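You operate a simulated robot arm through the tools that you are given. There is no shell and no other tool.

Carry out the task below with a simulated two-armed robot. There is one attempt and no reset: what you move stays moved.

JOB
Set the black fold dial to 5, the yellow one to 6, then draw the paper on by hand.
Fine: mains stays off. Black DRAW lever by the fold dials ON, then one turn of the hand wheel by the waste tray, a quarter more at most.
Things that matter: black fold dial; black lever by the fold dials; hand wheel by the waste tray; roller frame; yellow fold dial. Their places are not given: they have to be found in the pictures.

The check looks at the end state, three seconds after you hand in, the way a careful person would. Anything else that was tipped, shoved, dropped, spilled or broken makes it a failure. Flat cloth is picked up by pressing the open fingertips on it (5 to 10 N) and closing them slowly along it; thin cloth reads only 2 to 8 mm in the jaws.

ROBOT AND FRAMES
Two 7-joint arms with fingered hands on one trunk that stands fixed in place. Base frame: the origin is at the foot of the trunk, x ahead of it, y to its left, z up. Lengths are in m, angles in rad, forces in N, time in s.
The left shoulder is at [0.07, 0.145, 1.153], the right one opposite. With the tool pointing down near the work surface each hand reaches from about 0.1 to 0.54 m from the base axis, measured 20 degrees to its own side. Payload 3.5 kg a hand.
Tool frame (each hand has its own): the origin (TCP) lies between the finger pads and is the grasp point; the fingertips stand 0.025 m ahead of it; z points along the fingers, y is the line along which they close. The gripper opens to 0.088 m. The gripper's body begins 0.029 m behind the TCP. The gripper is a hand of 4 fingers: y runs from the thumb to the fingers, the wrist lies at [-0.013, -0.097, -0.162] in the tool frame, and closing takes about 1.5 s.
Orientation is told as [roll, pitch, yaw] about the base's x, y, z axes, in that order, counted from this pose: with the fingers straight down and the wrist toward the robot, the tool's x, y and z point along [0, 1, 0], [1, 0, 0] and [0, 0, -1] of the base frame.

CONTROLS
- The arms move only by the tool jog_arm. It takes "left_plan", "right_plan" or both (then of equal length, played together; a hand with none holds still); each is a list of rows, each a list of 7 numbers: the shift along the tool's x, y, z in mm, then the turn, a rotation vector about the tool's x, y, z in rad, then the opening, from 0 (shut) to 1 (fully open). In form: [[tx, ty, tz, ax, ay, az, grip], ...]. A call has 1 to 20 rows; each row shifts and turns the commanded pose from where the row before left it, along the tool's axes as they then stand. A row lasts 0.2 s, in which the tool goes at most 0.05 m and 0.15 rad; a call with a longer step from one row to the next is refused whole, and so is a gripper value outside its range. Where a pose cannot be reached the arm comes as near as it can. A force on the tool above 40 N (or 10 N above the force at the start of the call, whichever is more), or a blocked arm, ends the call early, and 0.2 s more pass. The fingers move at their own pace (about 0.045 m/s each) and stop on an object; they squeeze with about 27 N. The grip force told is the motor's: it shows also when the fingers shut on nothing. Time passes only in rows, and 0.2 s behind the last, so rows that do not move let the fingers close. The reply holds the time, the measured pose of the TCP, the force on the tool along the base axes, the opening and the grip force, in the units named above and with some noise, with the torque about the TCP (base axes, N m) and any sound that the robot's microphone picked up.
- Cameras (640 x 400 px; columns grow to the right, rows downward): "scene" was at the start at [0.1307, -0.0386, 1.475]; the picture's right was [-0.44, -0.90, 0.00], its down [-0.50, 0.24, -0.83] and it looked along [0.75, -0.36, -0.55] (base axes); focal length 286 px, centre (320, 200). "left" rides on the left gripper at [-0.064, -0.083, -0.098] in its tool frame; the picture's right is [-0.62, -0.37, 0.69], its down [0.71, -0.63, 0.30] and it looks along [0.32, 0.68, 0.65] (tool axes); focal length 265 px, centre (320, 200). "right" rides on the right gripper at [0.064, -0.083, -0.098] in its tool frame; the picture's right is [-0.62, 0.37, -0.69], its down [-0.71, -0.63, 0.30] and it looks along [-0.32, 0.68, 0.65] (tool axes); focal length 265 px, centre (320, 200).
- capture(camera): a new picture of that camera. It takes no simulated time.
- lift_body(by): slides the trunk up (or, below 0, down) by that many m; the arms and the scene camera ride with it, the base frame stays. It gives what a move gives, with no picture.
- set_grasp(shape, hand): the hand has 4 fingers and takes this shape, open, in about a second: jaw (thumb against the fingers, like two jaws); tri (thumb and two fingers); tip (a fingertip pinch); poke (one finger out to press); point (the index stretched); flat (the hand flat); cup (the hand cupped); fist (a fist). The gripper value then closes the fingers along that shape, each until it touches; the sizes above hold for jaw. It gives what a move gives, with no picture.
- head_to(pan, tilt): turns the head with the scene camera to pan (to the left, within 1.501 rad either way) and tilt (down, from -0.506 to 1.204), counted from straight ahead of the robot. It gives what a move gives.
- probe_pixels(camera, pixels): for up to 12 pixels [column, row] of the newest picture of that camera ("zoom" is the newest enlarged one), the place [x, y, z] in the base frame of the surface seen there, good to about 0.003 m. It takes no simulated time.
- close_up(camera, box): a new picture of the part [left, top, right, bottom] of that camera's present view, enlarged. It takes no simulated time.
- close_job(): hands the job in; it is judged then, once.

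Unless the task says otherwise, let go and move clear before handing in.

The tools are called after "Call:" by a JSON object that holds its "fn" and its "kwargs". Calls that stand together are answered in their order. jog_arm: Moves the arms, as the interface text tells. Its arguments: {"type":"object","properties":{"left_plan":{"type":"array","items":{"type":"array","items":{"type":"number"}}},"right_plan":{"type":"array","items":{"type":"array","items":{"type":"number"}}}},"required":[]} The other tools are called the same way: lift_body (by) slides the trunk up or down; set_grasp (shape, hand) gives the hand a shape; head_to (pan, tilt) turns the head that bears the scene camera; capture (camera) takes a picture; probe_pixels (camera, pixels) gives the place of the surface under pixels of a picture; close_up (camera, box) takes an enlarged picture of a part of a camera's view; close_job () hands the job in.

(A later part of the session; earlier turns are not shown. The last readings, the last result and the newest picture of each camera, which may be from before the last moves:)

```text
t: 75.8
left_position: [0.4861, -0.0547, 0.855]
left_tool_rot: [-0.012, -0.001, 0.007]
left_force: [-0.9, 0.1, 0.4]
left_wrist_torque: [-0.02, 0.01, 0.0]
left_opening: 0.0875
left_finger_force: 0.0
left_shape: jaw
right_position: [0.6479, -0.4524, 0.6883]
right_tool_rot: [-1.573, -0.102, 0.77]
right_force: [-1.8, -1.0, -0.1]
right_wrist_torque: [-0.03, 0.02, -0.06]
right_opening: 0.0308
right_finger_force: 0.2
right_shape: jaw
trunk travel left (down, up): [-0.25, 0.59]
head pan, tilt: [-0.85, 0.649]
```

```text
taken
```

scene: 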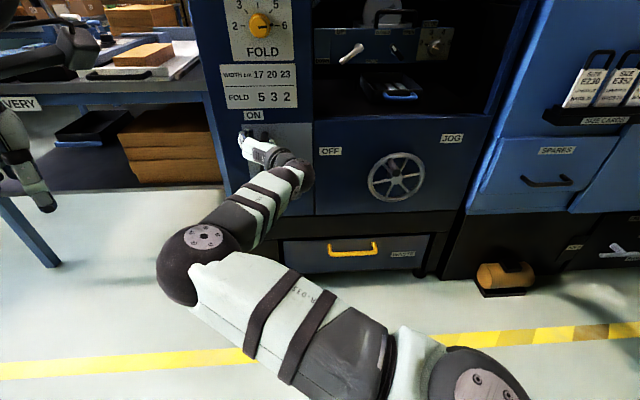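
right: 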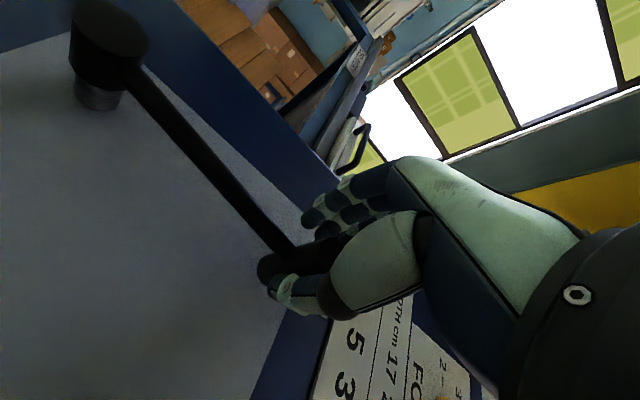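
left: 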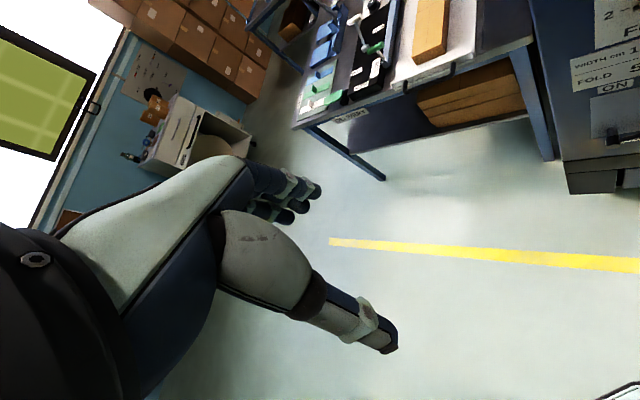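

The TCP is at about 84° on the arc and there's no stop yet. I'll go on in small steps and watch the force for the end stop.

Call:
{"fn": "jog_arm", "kwargs": {"right_plan": [[0.2, 6.5, 0, 0, 0, -0.05, 0.33], [0.2, 6.5, 0, 0, 0, -0.05, 0.33], [0, 0, 0, 0, 0, 0, 0.33]]}}

Call:
{"fn": "capture", "kwargs": {"camera": "right"}}

Call:
{"fn": "close_up", "kwargs": {"camera": "scene", "box": [210, 90, 350, 210]}}

```text
t: 76.6
left_position: [0.4844, -0.0542, 0.8533]
left_tool_rot: [-0.011, 0.002, 0.007]
left_force: [-0.4, 0.6, 0.3]
left_wrist_torque: [0.05, -0.01, -0.02]
left_opening: 0.0878
left_finger_force: 0.1
left_shape: jaw
right_position: [0.6577, -0.4433, 0.6887]
right_tool_rot: [-1.572, -0.002, 0.771]
right_force: [-0.3, 0.0, 0.1]
right_wrist_torque: [0.01, 0.0, -0.01]
right_opening: 0.0292
right_finger_force: 0.0
right_shape: jaw
trunk travel left (down, up): [-0.25, 0.59]
head pan, tilt: [-0.85, 0.649]
```

```text
taken
```

right: 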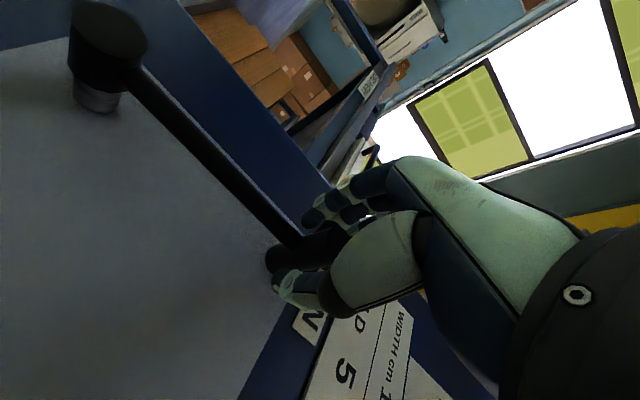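

```text
3.33 times, centred on (280, 150) of scene
```

zoom: 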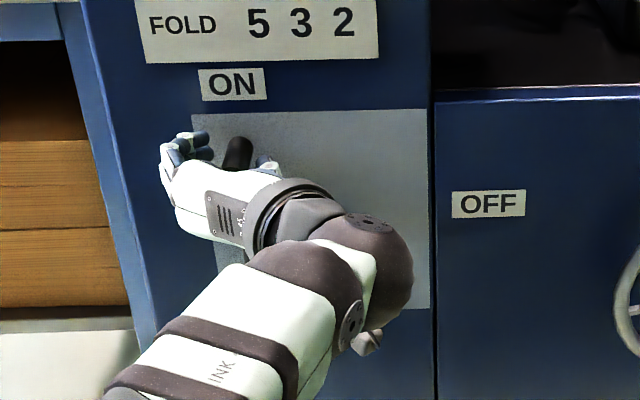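

The force dropped to zero and the peg is now under the ON label. I'll open, back off, and check where the lever rests.

Call:
{"fn": "jog_arm", "kwargs": {"right_plan": [[0, 0, 0, 0, 0, 0, 0.7], [0, 0, 0, 0, 0, 0, 1], [0, 0, 0, 0, 0, 0, 1], [0, 0, 0, 0, 0, 0, 1], [0, 0, -20, 0, 0, 0, 1], [0, 0, -20, 0, 0, 0, 1], [0, 0, -20, 0, 0, 0, 1], [0, 0, -20, 0, 0, 0, 1], [0, 0, -15, 0, 0, 0, 1], [0, 0, 0, 0, 0, 0, 1]]}}

Call:
{"fn": "capture", "kwargs": {"camera": "right"}}

Call:
{"fn": "capture", "kwargs": {"camera": "scene"}}

Call:
{"fn": "close_up", "kwargs": {"camera": "scene", "box": [210, 90, 350, 210]}}

```text
t: 78.8
left_position: [0.4847, -0.0536, 0.8542]
left_tool_rot: [-0.012, -0.001, 0.006]
left_force: [0.7, 0.4, -0.5]
left_wrist_torque: [-0.02, -0.02, 0.04]
left_opening: 0.0876
left_finger_force: 0.1
left_shape: jaw
right_position: [0.5884, -0.3825, 0.6797]
right_tool_rot: [-1.559, 0.0, 0.753]
right_force: [-0.9, -0.3, 0.1]
right_wrist_torque: [-0.01, -0.02, -0.02]
right_opening: 0.0874
right_finger_force: 0.0
right_shape: jaw
trunk travel left (down, up): [-0.25, 0.59]
head pan, tilt: [-0.85, 0.649]
```

```text
taken
```

right: 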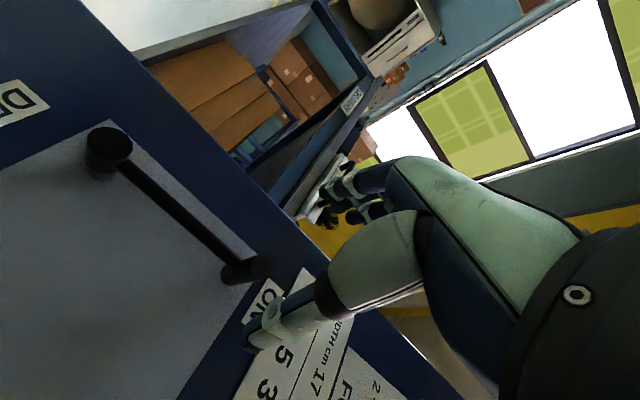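

```text
taken
```

scene: 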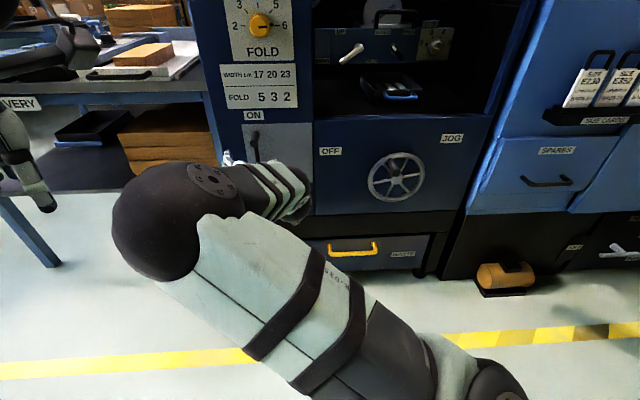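

```text
3.33 times, centred on (280, 150) of scene
```

zoom: 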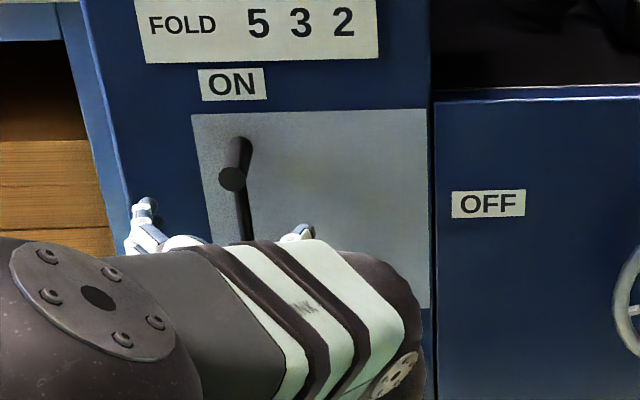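

The lever now points up toward ON. I'll probe its pivot and peg to get the exact angle.

Call:
{"fn": "probe_pixels", "kwargs": {"camera": "right", "pixels": [[109, 147], [105, 143], [258, 267], [262, 265], [255, 272], [265, 300]]}}

Call:
{"fn": "close_up", "kwargs": {"camera": "right", "box": [60, 100, 320, 360]}}

```text
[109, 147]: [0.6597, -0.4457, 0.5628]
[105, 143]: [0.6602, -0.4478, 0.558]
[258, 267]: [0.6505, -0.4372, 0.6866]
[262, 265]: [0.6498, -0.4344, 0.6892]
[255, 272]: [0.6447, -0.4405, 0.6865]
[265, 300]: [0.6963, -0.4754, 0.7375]
```

```text
1.54 times, centred on (190, 230) of right
```

zoom: 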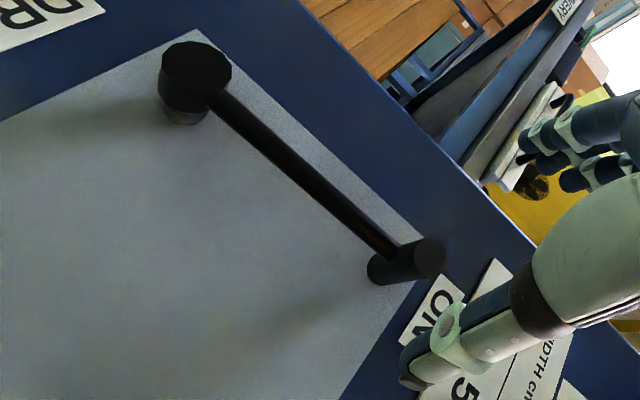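

The lever reads about 89.5° against roughly 92° for the ON label. To be sure it's fully home, I'll cage the peg again and nudge it a few degrees further, feeling for the stop.

Call:
{"fn": "jog_arm", "kwargs": {"right_plan": [[-6, 4, 20, 0, 0, 0, 1], [0, 0, 20, 0, 0, 0, 1], [0, 0, 20, 0, 0, 0, 1], [0, 0, 16, 0, 0, 0, 1], [0, 0, 14, 0, 0, 0, 1], [0, 0, 0, 0, 0, 0, 0.7], [0, 0, 0, 0, 0, 0, 0.45], [0, 0, 0, 0, 0, 0, 0.33], [0, 0, 0, 0, 0, 0, 0.33], [0, 0, 0, 0, 0, 0, 0.33], [0, 0, 0, 0, 0, 0, 0.33]]}}

Call:
{"fn": "capture", "kwargs": {"camera": "right"}}

```text
t: 81.2
left_position: [0.485, -0.054, 0.8548]
left_tool_rot: [-0.012, 0.0, 0.007]
left_force: [0.2, -0.4, -0.2]
left_wrist_torque: [0.01, -0.01, 0.0]
left_opening: 0.0879
left_finger_force: 0.1
left_shape: jaw
right_position: [0.6561, -0.4377, 0.6937]
right_tool_rot: [-1.572, -0.002, 0.768]
right_force: [0.5, 0.4, 0.5]
right_wrist_torque: [0.0, 0.0, -0.03]
right_opening: 0.0295
right_finger_force: 0.1
right_shape: jaw
trunk travel left (down, up): [-0.25, 0.59]
head pan, tilt: [-0.85, 0.649]
```

```text
taken
```

right: 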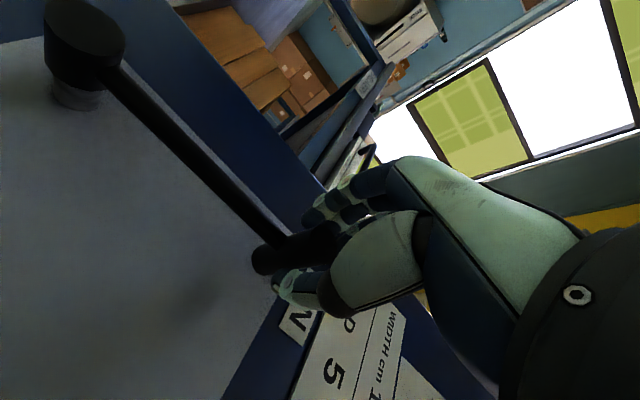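

Caged again. I'll nudge left in small steps and read the force.

Call:
{"fn": "jog_arm", "kwargs": {"right_plan": [[0, 3, 0, 0, 0, -0.02, 0.33], [0, 3, 0, 0, 0, -0.02, 0.33], [0, 0, 0, 0, 0, 0, 0.33]]}}

Call:
{"fn": "jog_arm", "kwargs": {"right_plan": [[0, 3, 0, 0, 0, -0.02, 0.33], [0, 3, 0, 0, 0, -0.02, 0.33], [0, 0, 0, 0, 0, 0, 0.33]]}}

Call:
{"fn": "capture", "kwargs": {"camera": "right"}}

```text
t: 82.0
left_position: [0.4854, -0.0553, 0.8538]
left_tool_rot: [-0.014, 0.001, 0.005]
left_force: [-0.7, -0.1, 0.1]
left_wrist_torque: [0.01, 0.02, 0.0]
left_opening: 0.0877
left_finger_force: 0.1
left_shape: jaw
right_position: [0.6601, -0.4341, 0.6933]
right_tool_rot: [-1.573, 0.039, 0.77]
right_force: [-1.9, -1.4, 0.4]
right_wrist_torque: [0.03, 0.03, -0.06]
right_opening: 0.0302
right_finger_force: 0.0
right_shape: jaw
trunk travel left (down, up): [-0.25, 0.59]
head pan, tilt: [-0.85, 0.649]
```

```text
t: 82.8
left_position: [0.4843, -0.0539, 0.8546]
left_tool_rot: [-0.011, -0.001, 0.004]
left_force: [0.0, 0.2, 0.7]
left_wrist_torque: [0.01, -0.01, -0.03]
left_opening: 0.088
left_finger_force: 0.0
left_shape: jaw
right_position: [0.6639, -0.4293, 0.6937]
right_tool_rot: [-1.574, 0.078, 0.768]
right_force: [-5.0, -3.1, -0.8]
right_wrist_torque: [0.04, 0.02, -0.14]
right_opening: 0.0337
right_finger_force: 0.1
right_shape: jaw
trunk travel left (down, up): [-0.25, 0.59]
head pan, tilt: [-0.85, 0.649]
```

```text
taken
```

right: 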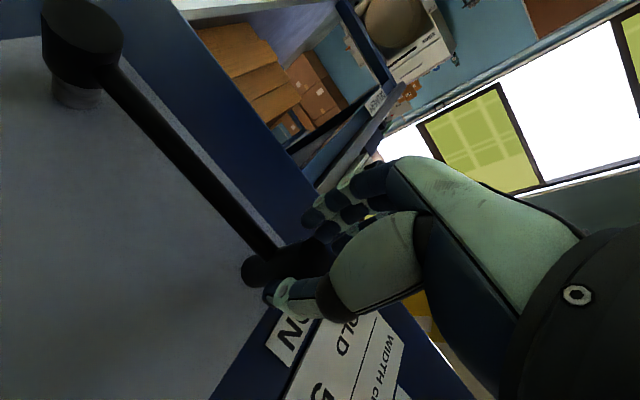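

The force rose to 6 N and the jaws were pushed open from 29.5 to 33.7 mm, so the lever is against its ON stop. I'll ease off, open and withdraw.

Call:
{"fn": "jog_arm", "kwargs": {"right_plan": [[0, -4, 0, 0, 0, 0.02, 0.4], [0, -4, 0, 0, 0, 0.02, 0.7], [0, 0, 0, 0, 0, 0.02, 1], [0, 0, 0, 0, 0, 0, 1], [0, 0, 0, 0, 0, 0, 1], [0, 0, -20, 0, 0, 0, 1], [0, 0, -20, 0, 0, 0, 1], [0, 0, -20, 0, 0, 0, 1], [0, 0, -20, 0, 0, 0, 1], [0, 0, 0, 0, 0, 0, 1]]}}

Call:
{"fn": "capture", "kwargs": {"camera": "right"}}

Call:
{"fn": "probe_pixels", "kwargs": {"camera": "right", "pixels": [[109, 147], [258, 267], [262, 265], [255, 272]]}}

Call:
{"fn": "close_up", "kwargs": {"camera": "scene", "box": [340, 110, 480, 230]}}

```text
t: 85.0
left_position: [0.4851, -0.0551, 0.8542]
left_tool_rot: [-0.013, 0.0, 0.006]
left_force: [-0.3, 0.3, 0.4]
left_wrist_torque: [-0.03, 0.01, 0.02]
left_opening: 0.0875
left_finger_force: 0.0
left_shape: jaw
right_position: [0.6018, -0.3846, 0.6874]
right_tool_rot: [-1.56, 0.02, 0.756]
right_force: [0.6, 0.0, -0.2]
right_wrist_torque: [0.0, -0.01, 0.01]
right_opening: 0.0876
right_finger_force: 0.1
right_shape: jaw
trunk travel left (down, up): [-0.25, 0.59]
head pan, tilt: [-0.85, 0.649]
```

```text
taken
```

right: 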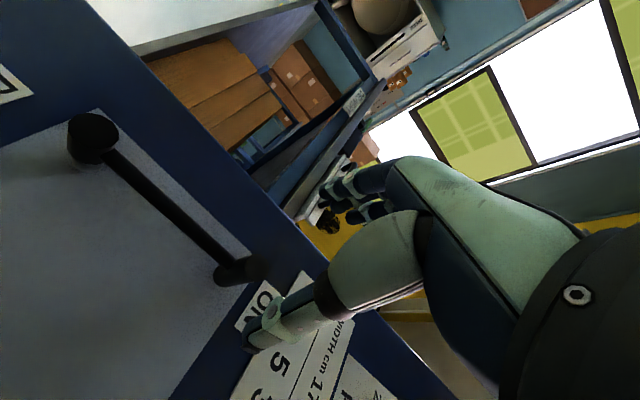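

```text
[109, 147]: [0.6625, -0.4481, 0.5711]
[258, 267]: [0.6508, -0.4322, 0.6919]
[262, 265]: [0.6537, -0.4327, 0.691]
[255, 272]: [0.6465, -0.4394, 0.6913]
```

```text
3.33 times, centred on (410, 170) of scene
```

zoom: 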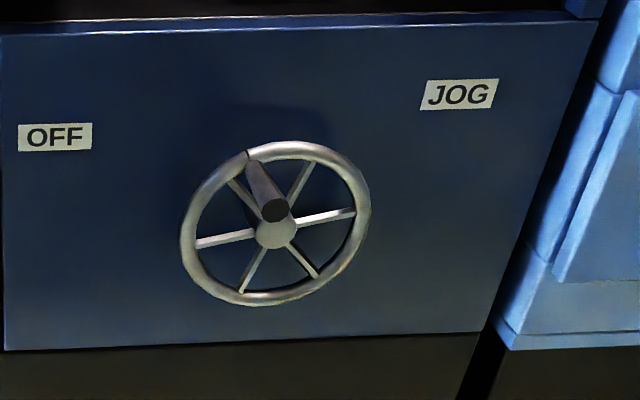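

The DRAW lever is ON (peg directly above the pivot). Next I'll probe the wheel's hub, rim, peg and the neighbouring cabinet before planning its turn.

Call:
{"fn": "capture", "kwargs": {"camera": "scene"}}

Call:
{"fn": "probe_pixels", "kwargs": {"camera": "scene", "pixels": [[400, 189], [393, 173], [391, 169], [387, 162], [398, 157], [367, 181], [422, 175], [400, 201], [400, 197], [383, 159], [480, 170], [510, 200]]}}

Call:
{"fn": "close_up", "kwargs": {"camera": "scene", "box": [360, 145, 430, 205]}}

```text
taken
```

scene: 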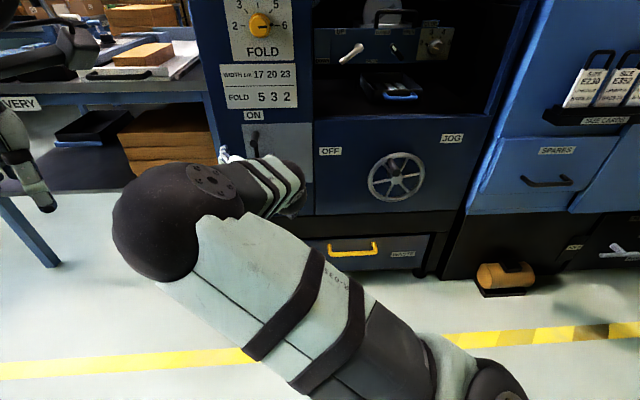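

```text
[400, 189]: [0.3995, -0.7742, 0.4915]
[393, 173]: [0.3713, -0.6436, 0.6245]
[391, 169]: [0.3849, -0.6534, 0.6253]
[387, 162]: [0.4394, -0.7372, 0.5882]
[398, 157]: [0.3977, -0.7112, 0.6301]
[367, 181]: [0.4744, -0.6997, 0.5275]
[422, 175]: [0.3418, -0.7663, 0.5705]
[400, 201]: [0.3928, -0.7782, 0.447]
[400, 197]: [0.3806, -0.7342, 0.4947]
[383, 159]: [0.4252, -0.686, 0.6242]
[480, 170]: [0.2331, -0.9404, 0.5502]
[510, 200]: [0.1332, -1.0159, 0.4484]
```

```text
6.67 times, centred on (395, 175) of scene
```

zoom: 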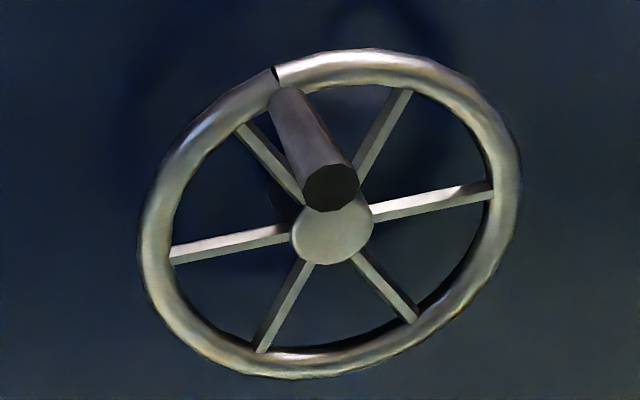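

The wheel centre is near u 0.2285, z 0.565. Its peg sits at about u 0.20, z 0.622 and sticks out to d ≈ 0.112, while rim and hub are at d ≈ 0.047. The cabinet is flush with the panel. I'll carry the hand right, clear of the peg.

Call:
{"fn": "jog_arm", "kwargs": {"right_plan": [[0, -35, -5, 0, 0, 0, 1], [0, -35, -5, 0, 0, 0, 1], [0, -35, -5, 0, 0, 0, 1], [0, -35, -5, 0, 0, 0, 1], [0, -35, -5, 0, 0, 0, 1], [0, 0, -10, 0, 0, 0, 1], [0, 0, 0, 0, 0, 0, 1]]}}

Call:
{"fn": "capture", "kwargs": {"camera": "scene"}}

Call:
{"fn": "capture", "kwargs": {"camera": "right"}}

```text
t: 86.6
left_position: [0.4856, -0.0547, 0.8529]
left_tool_rot: [-0.013, -0.001, 0.007]
left_force: [0.0, 0.3, -0.7]
left_wrist_torque: [0.0, -0.01, 0.02]
left_opening: 0.0875
left_finger_force: 0.0
left_shape: jaw
right_position: [0.4546, -0.4734, 0.6969]
right_tool_rot: [-1.573, 0.017, 0.77]
right_force: [0.5, -0.9, 0.4]
right_wrist_torque: [0.01, 0.03, -0.01]
right_opening: 0.088
right_finger_force: 0.1
right_shape: jaw
trunk travel left (down, up): [-0.25, 0.59]
head pan, tilt: [-0.85, 0.649]
```

```text
taken
```

scene: 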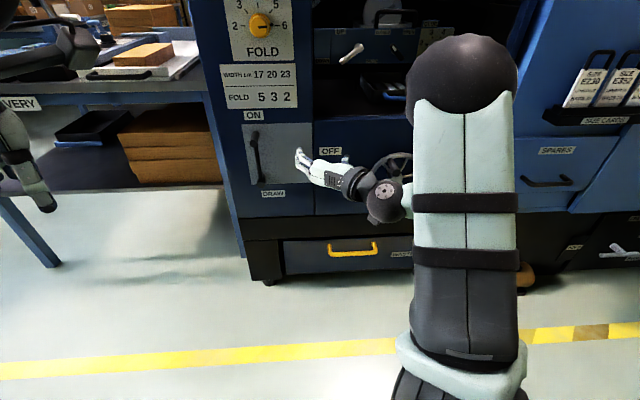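

```text
taken
```

right: 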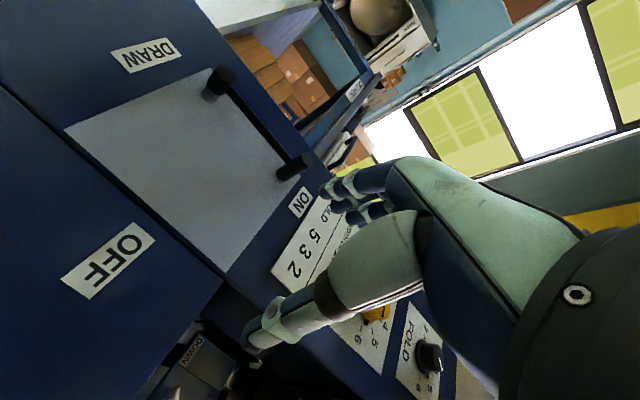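

The lever still reads ON. I'll lower the trunk 0.075 so the hand is at peg height, roll the wrist to a mid angle, and move over in front of the wheel at d ≈ 0.17.

Call:
{"fn": "lift_body", "kwargs": {"by": -0.075}}

Call:
{"fn": "jog_arm", "kwargs": {"right_plan": [[0, -31, 0, 0, 0, 0, 1], [0, -31, 0, 0, 0, 0, 1], [0, -31, 0, 0, 0, 0, 1], [0, -31, 0, 0, 0, 0, 1], [0, -31, 0, 0, 0, 0, 1], [0, -31, 0, 0, 0, 0, 1], [0, 0, 0, 0, 0, 0.13, 1], [0, 0, 0, 0, 0, 0.13, 1], [0, 0, 0, 0, 0, 0.13, 1], [0, 0, 0, 0, 0, 0.13, 1], [0, 0, 0, 0, 0, 0.13, 1], [0, 0, 0, 0, 0, 0.13, 1], [0, 0, 0, 0, 0, 0, 1], [0, 0, 0, 0, 0, 0, 1]]}}

Call:
{"fn": "capture", "kwargs": {"camera": "scene"}}

Call:
{"fn": "capture", "kwargs": {"camera": "right"}}

```text
t: 87.7
left_position: [0.486, -0.0546, 0.7792]
left_tool_rot: [-0.013, 0.0, 0.007]
left_force: [0.1, -0.6, 0.1]
left_wrist_torque: [-0.03, -0.01, 0.02]
left_opening: 0.0876
left_finger_force: 0.0
left_shape: jaw
right_position: [0.4544, -0.4732, 0.6217]
right_tool_rot: [-1.572, 0.019, 0.769]
right_force: [-0.1, 0.4, 0.6]
right_wrist_torque: [0.01, 0.01, -0.02]
right_opening: 0.0875
right_finger_force: 0.0
right_shape: jaw
trunk travel left (down, up): [-0.175, 0.665]
head pan, tilt: [-0.85, 0.649]
```

```text
t: 89.7
left_position: [0.4817, -0.0525, 0.7829]
left_tool_rot: [-0.017, -0.006, 0.006]
left_force: [0.7, 1.3, -0.1]
left_wrist_torque: [-0.02, 0.02, 0.0]
left_opening: 0.0876
left_finger_force: 0.0
left_shape: jaw
right_position: [0.4077, -0.6245, 0.6293]
right_tool_rot: [-1.571, -0.372, 0.759]
right_force: [-47.0, 12.2, 2.8]
right_wrist_torque: [0.11, 0.79, -1.29]
right_opening: 0.0878
right_finger_force: 0.2
right_shape: jaw
right hand out of reach, approached as far as the arm can: row 4, 5, 6, 7, 8, 9, 10
trunk travel left (down, up): [-0.175, 0.665]
head pan, tilt: [-0.85, 0.649]
stopped in row 10 (right hand): the force on the tool passed its limit at 52 N (the readings are from after the stop); the commanded pose is now the measured one
```

```text
taken
```

scene: 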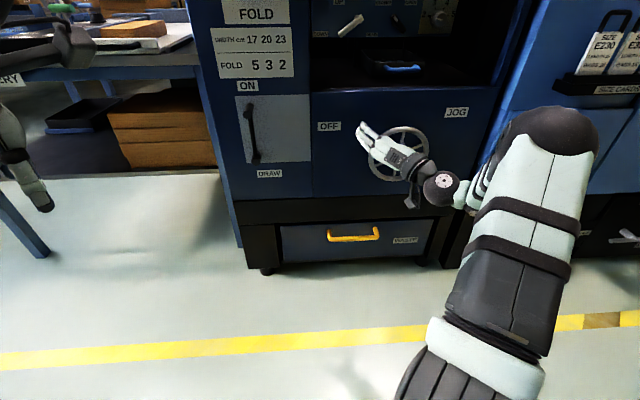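

```text
taken
```

right: 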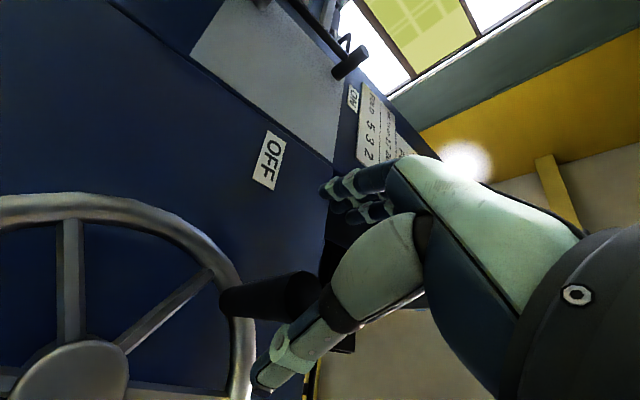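

The arm couldn't hold d = 0.17 there, so the hand drifted in to d ≈ 0.10 and touched the wheel peg (52 N stop). I'll look at the wheel before moving.

Call:
{"fn": "close_up", "kwargs": {"camera": "scene", "box": [350, 110, 440, 190]}}

Call:
{"fn": "probe_pixels", "kwargs": {"camera": "right", "pixels": [[300, 292], [290, 285], [245, 300], [240, 345], [190, 235], [75, 370], [60, 200], [72, 380], [310, 290]]}}

```text
5.00 times, centred on (395, 150) of scene
```

zoom: 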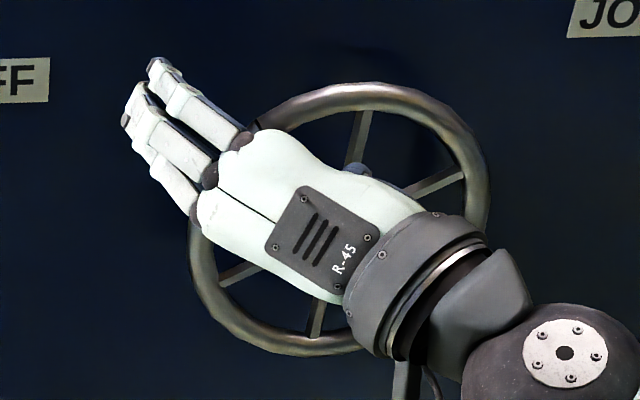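

```text
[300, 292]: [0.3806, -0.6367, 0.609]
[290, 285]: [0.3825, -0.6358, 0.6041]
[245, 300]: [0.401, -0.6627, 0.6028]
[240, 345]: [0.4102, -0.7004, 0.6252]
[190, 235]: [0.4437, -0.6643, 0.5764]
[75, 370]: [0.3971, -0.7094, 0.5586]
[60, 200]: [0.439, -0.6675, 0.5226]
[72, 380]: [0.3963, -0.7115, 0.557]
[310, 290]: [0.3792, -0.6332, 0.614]
```

The peg has been pushed about 15–20° anticlockwise (tip now at u ≈ 0.180, z ≈ 0.611), and the thumb base is against its end. The arm can't fold the wrist nearer than about 0.4 m from the shoulder. I'll back straight off in small steps.

Call:
{"fn": "jog_arm", "kwargs": {"right_plan": [[0, 0, -10, 0, 0, 0, 1], [0, 0, -10, 0, 0, 0, 1], [0, 0, -10, 0, 0, 0, 1], [0, 0, -10, 0, 0, 0, 1], [0, 0, 0, 0, 0, 0, 1]]}}

Call:
{"fn": "capture", "kwargs": {"camera": "right"}}

Call:
{"fn": "capture", "kwargs": {"camera": "scene"}}

```text
t: 90.6
left_position: [0.4819, -0.0518, 0.7809]
left_tool_rot: [-0.01, -0.004, 0.011]
left_force: [0.2, 0.2, -0.2]
left_wrist_torque: [0.01, -0.01, 0.04]
left_opening: 0.0873
left_finger_force: 0.2
left_shape: jaw
right_position: [0.4105, -0.619, 0.6266]
right_tool_rot: [-1.573, -0.356, 0.73]
right_force: [-44.1, -26.8, 6.0]
right_wrist_torque: [-0.46, 0.83, 0.21]
right_opening: 0.088
right_finger_force: 0.1
right_shape: jaw
right hand out of reach, approached as far as the arm can: row 1, 2, 3, 4
trunk travel left (down, up): [-0.175, 0.665]
head pan, tilt: [-0.85, 0.649]
stopped in row 4 (right hand): the force on the tool passed its limit at 60 N (the readings are from after the stop); the commanded pose is now the measured one
```

```text
taken
```

right: 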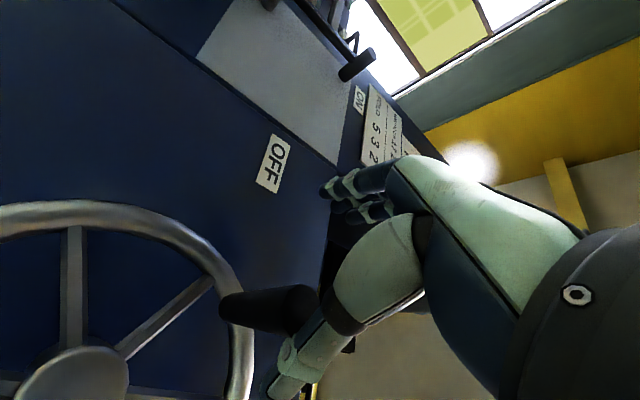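

```text
taken
```

scene: 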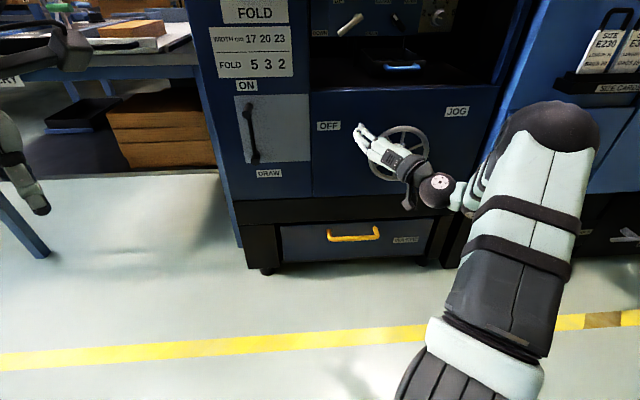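

Backing off was out of reach, and the thumb is pressing the peg leftward with about 50 N. I'll ease the hand to the right to take the load off, then read again.

Call:
{"fn": "jog_arm", "kwargs": {"right_plan": [[0, -6, 0, 0, 0, 0, 1], [0, -6, 0, 0, 0, 0, 1], [0, 0, 0, 0, 0, 0, 1]]}}

Call:
{"fn": "capture", "kwargs": {"camera": "right"}}

Call:
{"fn": "close_up", "kwargs": {"camera": "scene", "box": [340, 100, 490, 220]}}

```text
t: 91.4
left_position: [0.4826, -0.0511, 0.7811]
left_tool_rot: [-0.013, -0.005, 0.009]
left_force: [0.5, 0.7, 0.1]
left_wrist_torque: [-0.04, 0.02, 0.0]
left_opening: 0.0877
left_finger_force: 0.1
left_shape: jaw
right_position: [0.4065, -0.6226, 0.6266]
right_tool_rot: [-1.572, -0.364, 0.747]
right_force: [-31.9, -1.7, 8.7]
right_wrist_torque: [-0.17, 0.72, -0.59]
right_opening: 0.0877
right_finger_force: 0.1
right_shape: jaw
trunk travel left (down, up): [-0.175, 0.665]
head pan, tilt: [-0.85, 0.649]
```

```text
taken
```

right: 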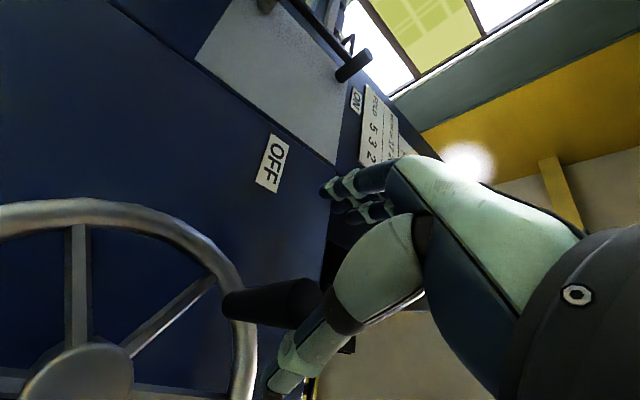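

```text
3.33 times, centred on (415, 160) of scene
```

zoom: 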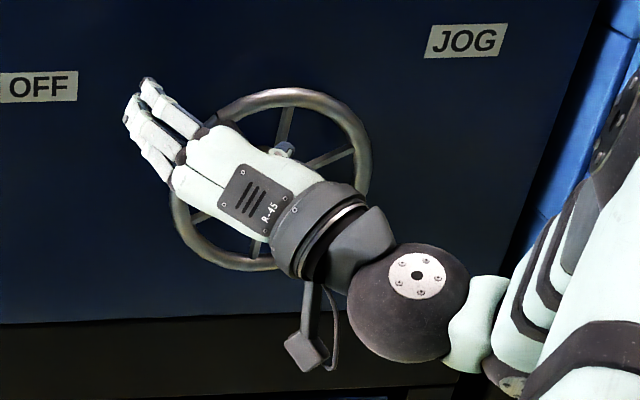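

The load has halved (now about 24 N right, 21 N outward). I'll keep easing to the right and slightly back.

Call:
{"fn": "jog_arm", "kwargs": {"right_plan": [[0, -6, -2, 0, 0, 0, 1], [0, -6, -3, 0, 0, 0, 1], [0, -6, -3, 0, 0, 0, 1], [0, 0, 0, 0, 0, 0, 1]]}}

Call:
{"fn": "capture", "kwargs": {"camera": "right"}}

```text
t: 92.4
left_position: [0.4857, -0.0532, 0.7785]
left_tool_rot: [-0.012, 0.003, 0.01]
left_force: [0.5, 0.3, 0.9]
left_wrist_torque: [-0.01, 0.02, 0.02]
left_opening: 0.0873
left_finger_force: 0.1
left_shape: jaw
right_position: [0.4074, -0.6343, 0.6167]
right_tool_rot: [-1.559, -0.361, 0.74]
right_force: [0.1, 0.2, -2.9]
right_wrist_torque: [0.03, -0.08, 0.02]
right_opening: 0.0881
right_finger_force: 0.1
right_shape: jaw
right hand out of reach, approached as far as the arm can: row 1, 2, 3
trunk travel left (down, up): [-0.175, 0.665]
head pan, tilt: [-0.85, 0.649]
```

```text
taken
```

right: 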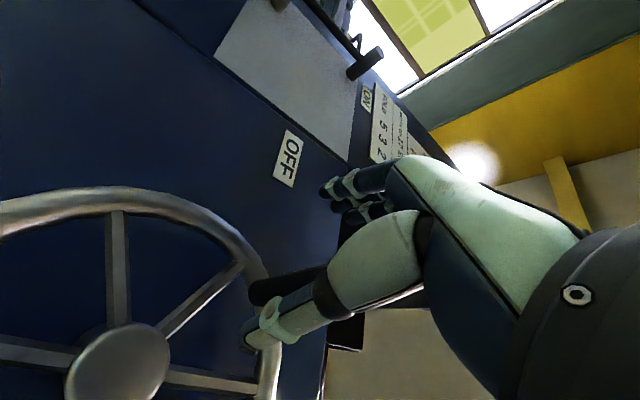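

The hand is free now (force about 3 N), with the peg between thumb and fingers near the thumb. I'll probe where the peg and wheel are.

Call:
{"fn": "probe_pixels", "kwargs": {"camera": "right", "pixels": [[290, 283], [310, 275], [270, 288], [325, 272], [118, 360], [100, 375], [245, 235], [150, 200], [30, 215], [115, 270], [215, 290]]}}

Call:
{"fn": "close_up", "kwargs": {"camera": "right", "box": [180, 180, 420, 400]}}

```text
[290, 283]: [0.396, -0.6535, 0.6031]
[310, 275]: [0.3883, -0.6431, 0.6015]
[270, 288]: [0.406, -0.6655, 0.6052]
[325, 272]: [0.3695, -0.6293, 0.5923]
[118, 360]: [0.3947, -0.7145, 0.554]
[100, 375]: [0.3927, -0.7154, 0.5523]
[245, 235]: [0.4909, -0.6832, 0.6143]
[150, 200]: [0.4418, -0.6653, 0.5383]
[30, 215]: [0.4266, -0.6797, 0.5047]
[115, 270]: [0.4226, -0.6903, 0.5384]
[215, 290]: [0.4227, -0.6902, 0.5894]
```

```text
1.82 times, centred on (300, 290) of right
```

zoom: 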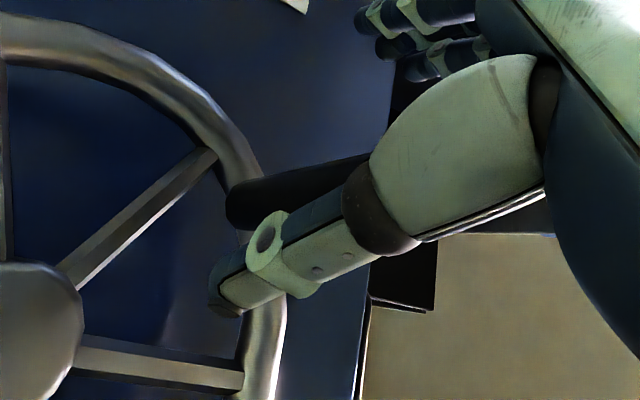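

The peg axis is at u ≈ 0.178, z ≈ 0.6125, loosely inside the open jaws. The reach problem comes from keeping the hand square to the panel so far right of the shoulder. I'll centre the jaws on the peg and yaw the tool to the right, which moves the wrist left into comfortable range.

Call:
{"fn": "jog_arm", "kwargs": {"right_plan": [[-1, -6, 0, 0, 0, 0, 1], [-1, -6, 0, 0, 0, 0, 1], [-0.5, -6, 0, 0, 0, 0, 1], [0, 0, 0, 0.0936, -0.0353, 0, 1], [0, 0, 0, 0.0936, -0.0353, 0, 1], [0, 0, 0, 0, 0, 0, 1]]}}

Call:
{"fn": "capture", "kwargs": {"camera": "right"}}

Call:
{"fn": "close_up", "kwargs": {"camera": "scene", "box": [340, 100, 490, 220]}}

```text
t: 93.8
left_position: [0.4862, -0.052, 0.7778]
left_tool_rot: [-0.011, 0.0, 0.01]
left_force: [0.4, -0.3, -0.2]
left_wrist_torque: [0.0, -0.01, 0.0]
left_opening: 0.0874
left_finger_force: 0.0
left_shape: jaw
right_position: [0.4006, -0.6475, 0.6132]
right_tool_rot: [-1.567, -0.36, 0.544]
right_force: [0.5, 0.6, 0.0]
right_wrist_torque: [-0.01, -0.02, 0.01]
right_opening: 0.088
right_finger_force: 0.0
right_shape: jaw
right hand out of reach, approached as far as the arm can: row 1, 3
trunk travel left (down, up): [-0.175, 0.665]
head pan, tilt: [-0.85, 0.649]
```

```text
taken
```

right: 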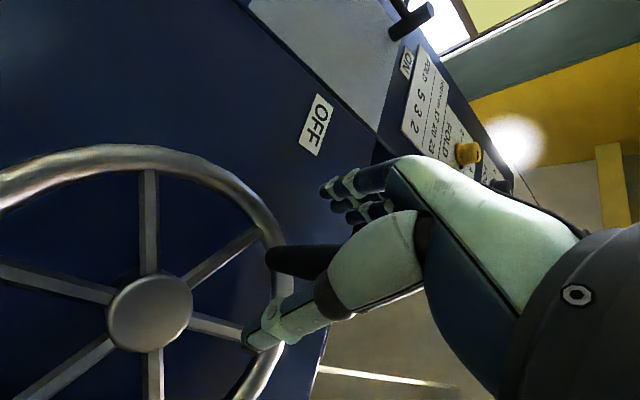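

```text
3.33 times, centred on (415, 160) of scene
```

zoom: 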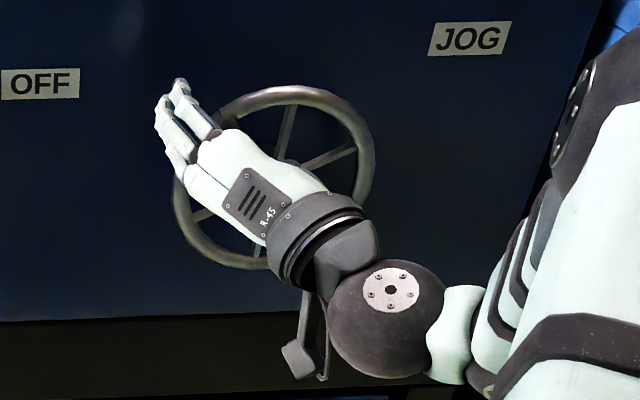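

Now the pose is in reach, with the jaws centred on the peg (TCP u 0.175, z 0.613, d 0.089). I'll yaw a little more and refine the wheel centre from the clear view of the hub at (150,313).

Call:
{"fn": "probe_pixels", "kwargs": {"camera": "right", "pixels": [[150, 312], [145, 318], [155, 308], [285, 262], [300, 258], [320, 255], [148, 165], [45, 265], [90, 380], [235, 175], [60, 170], [255, 380]]}}

Call:
{"fn": "jog_arm", "kwargs": {"right_plan": [[0, 0, 0, 0.0702, -0.0265, 0, 1], [0, 0, 0, 0.0702, -0.0265, 0, 1], [0, 0, 0, 0, 0, 0, 1], [0, 0, 0, 0, 0, 0, 1]]}}

Call:
{"fn": "capture", "kwargs": {"camera": "right"}}

```text
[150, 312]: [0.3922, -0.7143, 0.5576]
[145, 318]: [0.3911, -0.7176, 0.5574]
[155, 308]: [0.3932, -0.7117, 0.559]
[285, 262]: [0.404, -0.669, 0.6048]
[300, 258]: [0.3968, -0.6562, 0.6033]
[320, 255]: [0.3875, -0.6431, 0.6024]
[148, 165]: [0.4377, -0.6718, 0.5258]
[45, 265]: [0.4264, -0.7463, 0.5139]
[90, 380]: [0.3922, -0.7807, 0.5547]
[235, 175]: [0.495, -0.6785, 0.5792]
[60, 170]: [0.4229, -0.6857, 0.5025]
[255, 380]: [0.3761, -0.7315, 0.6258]
```

```text
t: 94.8
left_position: [0.4861, -0.0522, 0.7786]
left_tool_rot: [-0.01, 0.002, 0.012]
left_force: [-0.2, 0.4, -0.9]
left_wrist_torque: [0.0, 0.01, 0.02]
left_opening: 0.0876
left_finger_force: 0.1
left_shape: jaw
right_position: [0.4011, -0.6482, 0.6141]
right_tool_rot: [-1.567, -0.361, 0.397]
right_force: [0.2, 0.3, -0.1]
right_wrist_torque: [0.0, 0.01, -0.01]
right_opening: 0.0878
right_finger_force: 0.1
right_shape: jaw
trunk travel left (down, up): [-0.175, 0.665]
head pan, tilt: [-0.85, 0.649]
```

```text
taken
```

right: 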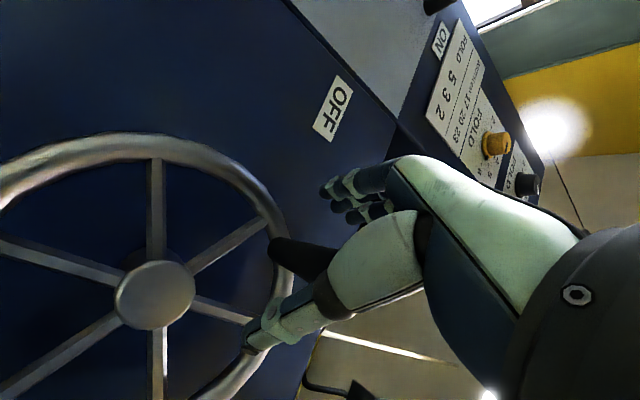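

The hub centre is at u 0.228, z 0.5585 with rim radius 0.0705. The peg is now at about 134°, roughly 18° anticlockwise of where it began. I'll roll the open hand about the peg so the jaws close square to it, in small steps.

Call:
{"fn": "jog_arm", "kwargs": {"right_plan": [[0, -3, 0, 0, 0, 0.12, 1], [0, -3, 0, 0, 0, 0.12, 1], [0, 0, 0, 0, 0, 0.12, 1], [0, 0, 0, 0, 0, 0, 1]]}}

Call:
{"fn": "capture", "kwargs": {"camera": "right"}}

```text
t: 95.8
left_position: [0.4862, -0.053, 0.778]
left_tool_rot: [-0.008, 0.001, 0.011]
left_force: [0.5, 0.9, -0.7]
left_wrist_torque: [0.0, -0.03, 0.01]
left_opening: 0.0875
left_finger_force: 0.1
left_shape: jaw
right_position: [0.4087, -0.6585, 0.6039]
right_tool_rot: [-1.56, -0.712, 0.392]
right_force: [0.2, 0.3, 0.1]
right_wrist_torque: [0.01, 0.0, 0.01]
right_opening: 0.0878
right_finger_force: 0.0
right_shape: jaw
right hand out of reach, approached as far as the arm can: row 3
trunk travel left (down, up): [-0.175, 0.665]
head pan, tilt: [-0.85, 0.649]
```

```text
taken
```

right: 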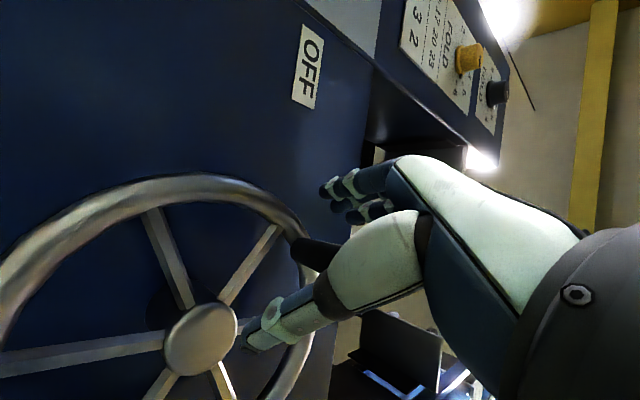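

Rolling further puts the arm at its limit and pulled the hand in to d = 0.075. I'll roll back to the reachable angle, withdraw to d ≈ 0.09, and grip the peg there.

Call:
{"fn": "jog_arm", "kwargs": {"right_plan": [[0, 0, -4, 0, 0, -0.12, 1], [0, 0, -4, 0, 0, -0.12, 1], [0, 0, -4, 0, 0, -0.12, 1], [0, 0, 0, 0, 0, 0, 1], [0, 0, 0, 0, 0, 0, 1]]}}

Call:
{"fn": "capture", "kwargs": {"camera": "right"}}

```text
t: 97.0
left_position: [0.4859, -0.053, 0.7784]
left_tool_rot: [-0.01, 0.002, 0.01]
left_force: [0.4, 0.3, 0.2]
left_wrist_torque: [0.02, 0.01, -0.01]
left_opening: 0.0874
left_finger_force: 0.0
left_shape: jaw
right_position: [0.4038, -0.646, 0.6034]
right_tool_rot: [-1.568, -0.36, 0.396]
right_force: [-0.4, 0.2, 0.0]
right_wrist_torque: [-0.01, -0.01, 0.02]
right_opening: 0.0882
right_finger_force: 0.0
right_shape: jaw
trunk travel left (down, up): [-0.175, 0.665]
head pan, tilt: [-0.85, 0.649]
```

```text
taken
```

right: 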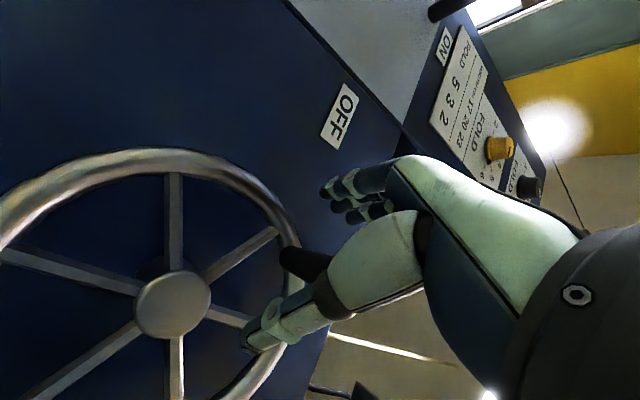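

The pose is reachable again and free of contact. I'll centre on the peg (7 mm right, 7 mm up) and close.

Call:
{"fn": "jog_arm", "kwargs": {"right_plan": [[-4.2, -1.9, 0.5, 0, 0, 0, 1], [-4.2, -1.9, 0.5, 0, 0, 0, 1], [0, 0, 0, 0, 0, 0, 0.6], [0, 0, 0, 0, 0, 0, 0.4], [0, 0, 0, 0, 0, 0, 0.2], [0, 0, 0, 0, 0, 0, 0], [0, 0, 0, 0, 0, 0, 0], [0, 0, 0, 0, 0, 0, 0], [0, 0, 0, 0, 0, 0, 0], [0, 0, 0, 0, 0, 0, 0]]}}

Call:
{"fn": "capture", "kwargs": {"camera": "right"}}

Call:
{"fn": "close_up", "kwargs": {"camera": "scene", "box": [340, 100, 490, 220]}}

```text
t: 99.2
left_position: [0.486, -0.0525, 0.7789]
left_tool_rot: [-0.009, 0.004, 0.011]
left_force: [-0.4, 0.3, -0.1]
left_wrist_torque: [-0.01, 0.02, -0.01]
left_opening: 0.0875
left_finger_force: 0.0
left_shape: jaw
right_position: [0.4003, -0.6511, 0.6112]
right_tool_rot: [-1.569, -0.362, 0.397]
right_force: [-2.3, -1.0, -1.3]
right_wrist_torque: [-0.08, -0.05, 0.26]
right_opening: 0.0153
right_finger_force: 27.0
right_shape: jaw
trunk travel left (down, up): [-0.175, 0.665]
head pan, tilt: [-0.85, 0.649]
```

```text
taken
```

right: 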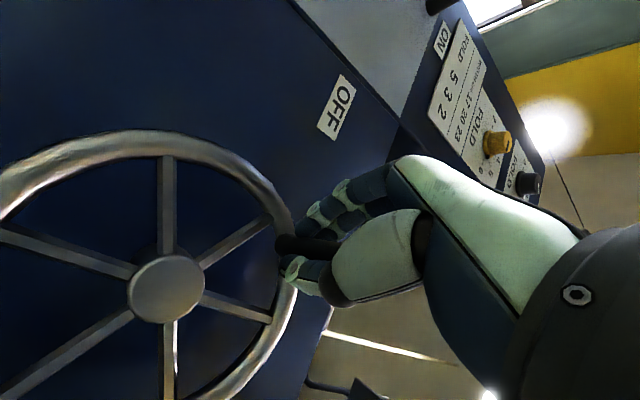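

```text
3.33 times, centred on (415, 160) of scene
```

zoom: 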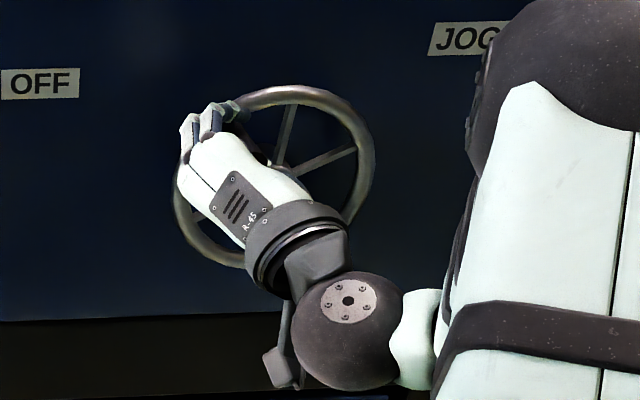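

The peg is gripped (opening 15 mm, 27 N), with the TCP at 133.8° on the wheel circle. I'll start clockwise with a trial arc of about 34°, keeping the hand's orientation fixed.

Call:
{"fn": "jog_arm", "kwargs": {"right_plan": [[-9.21, -4.82, 3.17, 0, 0, 0, 0], [-8.28, -6.09, 3.53, 0, 0, 0, 0], [-7.16, -7.25, 3.81, 0, 0, 0, 0], [-5.87, -8.23, 4.0, 0, 0, 0, 0], [0, 0, 0, 0, 0, 0, 0]]}}

Call:
{"fn": "capture", "kwargs": {"camera": "right"}}

Call:
{"fn": "capture", "kwargs": {"camera": "scene"}}

Call:
{"fn": "close_up", "kwargs": {"camera": "scene", "box": [340, 100, 490, 220]}}

```text
t: 100.4
left_position: [0.4847, -0.0535, 0.7778]
left_tool_rot: [-0.01, 0.002, 0.01]
left_force: [-0.6, -0.1, 0.9]
left_wrist_torque: [0.02, 0.01, 0.01]
left_opening: 0.0873
left_finger_force: 0.1
left_shape: jaw
right_position: [0.3707, -0.6777, 0.6295]
right_tool_rot: [-1.566, -0.363, 0.397]
right_force: [-3.3, 6.3, -5.9]
right_wrist_torque: [-0.06, -0.2, 0.04]
right_opening: 0.0145
right_finger_force: 26.8
right_shape: jaw
trunk travel left (down, up): [-0.175, 0.665]
head pan, tilt: [-0.85, 0.649]
```

```text
taken
```

right: 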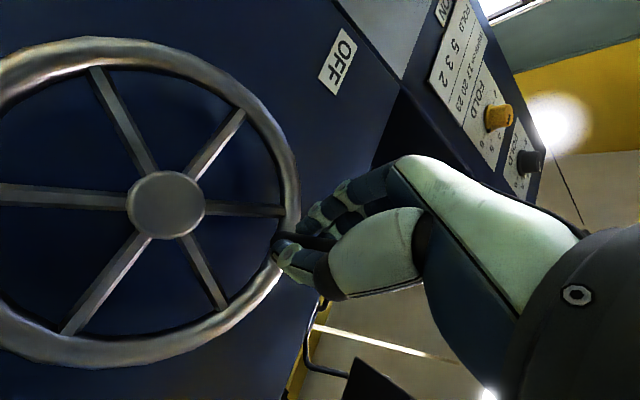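

```text
taken
```

scene: 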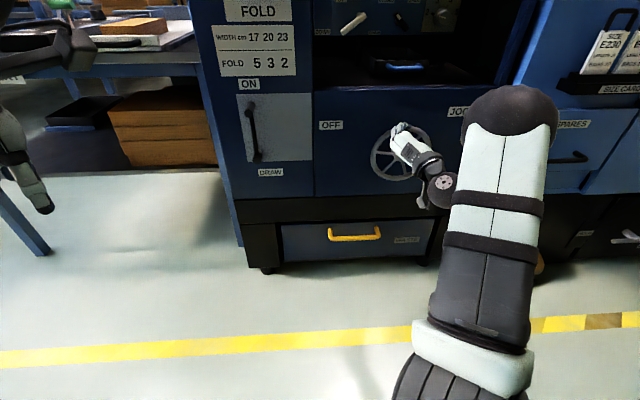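

```text
3.33 times, centred on (415, 160) of scene
```

zoom: 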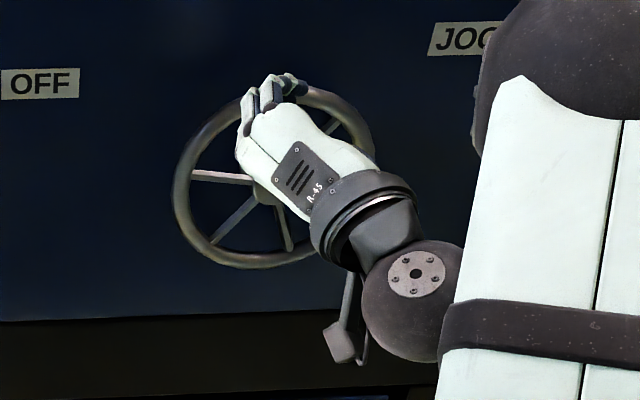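

The wheel turned with the hand: the TCP is at 98.7° on a radius of 0.072, with forces under 10 N. I'll continue clockwise over the top to about 30°.

Call:
{"fn": "jog_arm", "kwargs": {"right_plan": [[-3.57, -9.14, 4.01, 0, 0, 0, 0], [-2.88, -9.43, 4.02, 0, 0, 0, 0], [-1.33, -9.8, 3.94, 0, 0, 0, 0], [0.25, -9.95, 3.77, 0, 0, 0, 0], [1.83, -9.89, 3.52, 0, 0, 0, 0], [3.36, -9.59, 3.18, 0, 0, 0, 0], [4.82, -9.08, 2.77, 0, 0, 0, 0], [6.17, -8.36, 2.3, 0, 0, 0, 0], [0, 0, 0, 0, 0, 0, 0]]}}

Call:
{"fn": "capture", "kwargs": {"camera": "right"}}

Call:
{"fn": "close_up", "kwargs": {"camera": "scene", "box": [340, 100, 490, 220]}}

```text
t: 102.4
left_position: [0.4861, -0.0515, 0.7775]
left_tool_rot: [-0.014, 0.002, 0.008]
left_force: [0.8, -0.8, -0.1]
left_wrist_torque: [0.02, 0.03, -0.02]
left_opening: 0.0876
left_finger_force: 0.0
left_shape: jaw
right_position: [0.3211, -0.7279, 0.5969]
right_tool_rot: [-1.57, -0.361, 0.399]
right_force: [11.4, 24.8, -8.1]
right_wrist_torque: [-0.83, -1.43, -0.14]
right_opening: 0.0118
right_finger_force: 26.7
right_shape: jaw
trunk travel left (down, up): [-0.175, 0.665]
head pan, tilt: [-0.85, 0.649]
```

```text
taken
```

right: 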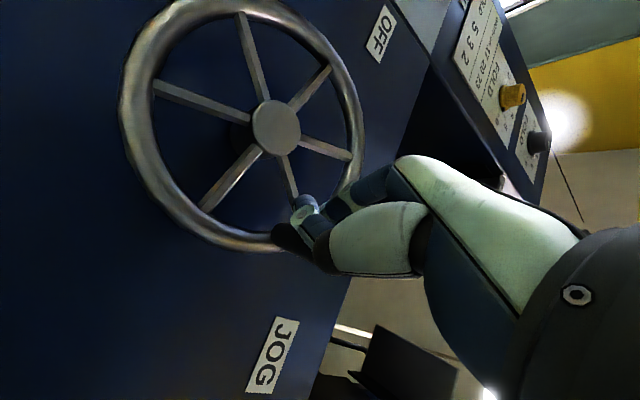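

```text
3.33 times, centred on (415, 160) of scene
```

zoom: 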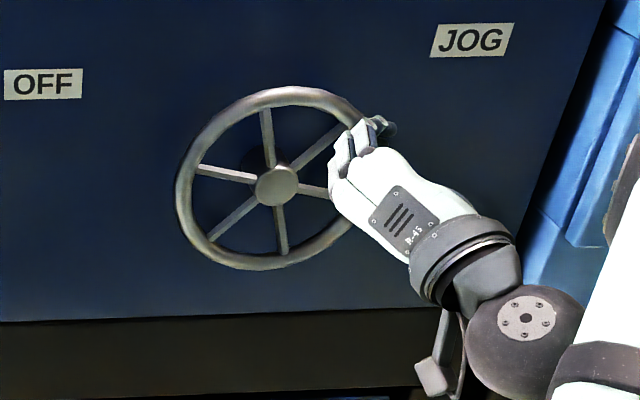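

The wheel is at about 33°, but the jaw opening fell to 12 mm with about 26 N pulling inward, so the hand is slightly off the true circle. I'll re-measure the hub and rim from this view.

Call:
{"fn": "probe_pixels", "kwargs": {"camera": "right", "pixels": [[276, 127], [270, 130], [282, 124], [128, 110], [180, 220], [165, 30], [230, 240], [350, 100], [280, 235], [288, 240], [355, 170], [250, 246]]}}

Call:
{"fn": "close_up", "kwargs": {"camera": "right", "box": [220, 150, 440, 300]}}

```text
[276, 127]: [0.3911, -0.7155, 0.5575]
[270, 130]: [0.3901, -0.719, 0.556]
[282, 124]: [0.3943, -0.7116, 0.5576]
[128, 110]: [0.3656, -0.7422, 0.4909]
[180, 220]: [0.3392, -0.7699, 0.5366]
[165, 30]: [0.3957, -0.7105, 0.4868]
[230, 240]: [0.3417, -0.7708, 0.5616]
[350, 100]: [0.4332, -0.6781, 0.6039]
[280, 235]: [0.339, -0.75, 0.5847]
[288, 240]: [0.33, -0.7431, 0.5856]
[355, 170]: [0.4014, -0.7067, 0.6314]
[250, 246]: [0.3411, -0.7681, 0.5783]
```

```text
2.67 times, centred on (330, 225) of right
```

zoom: 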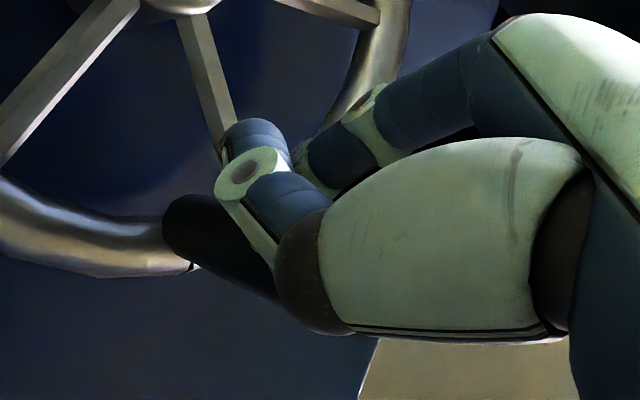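

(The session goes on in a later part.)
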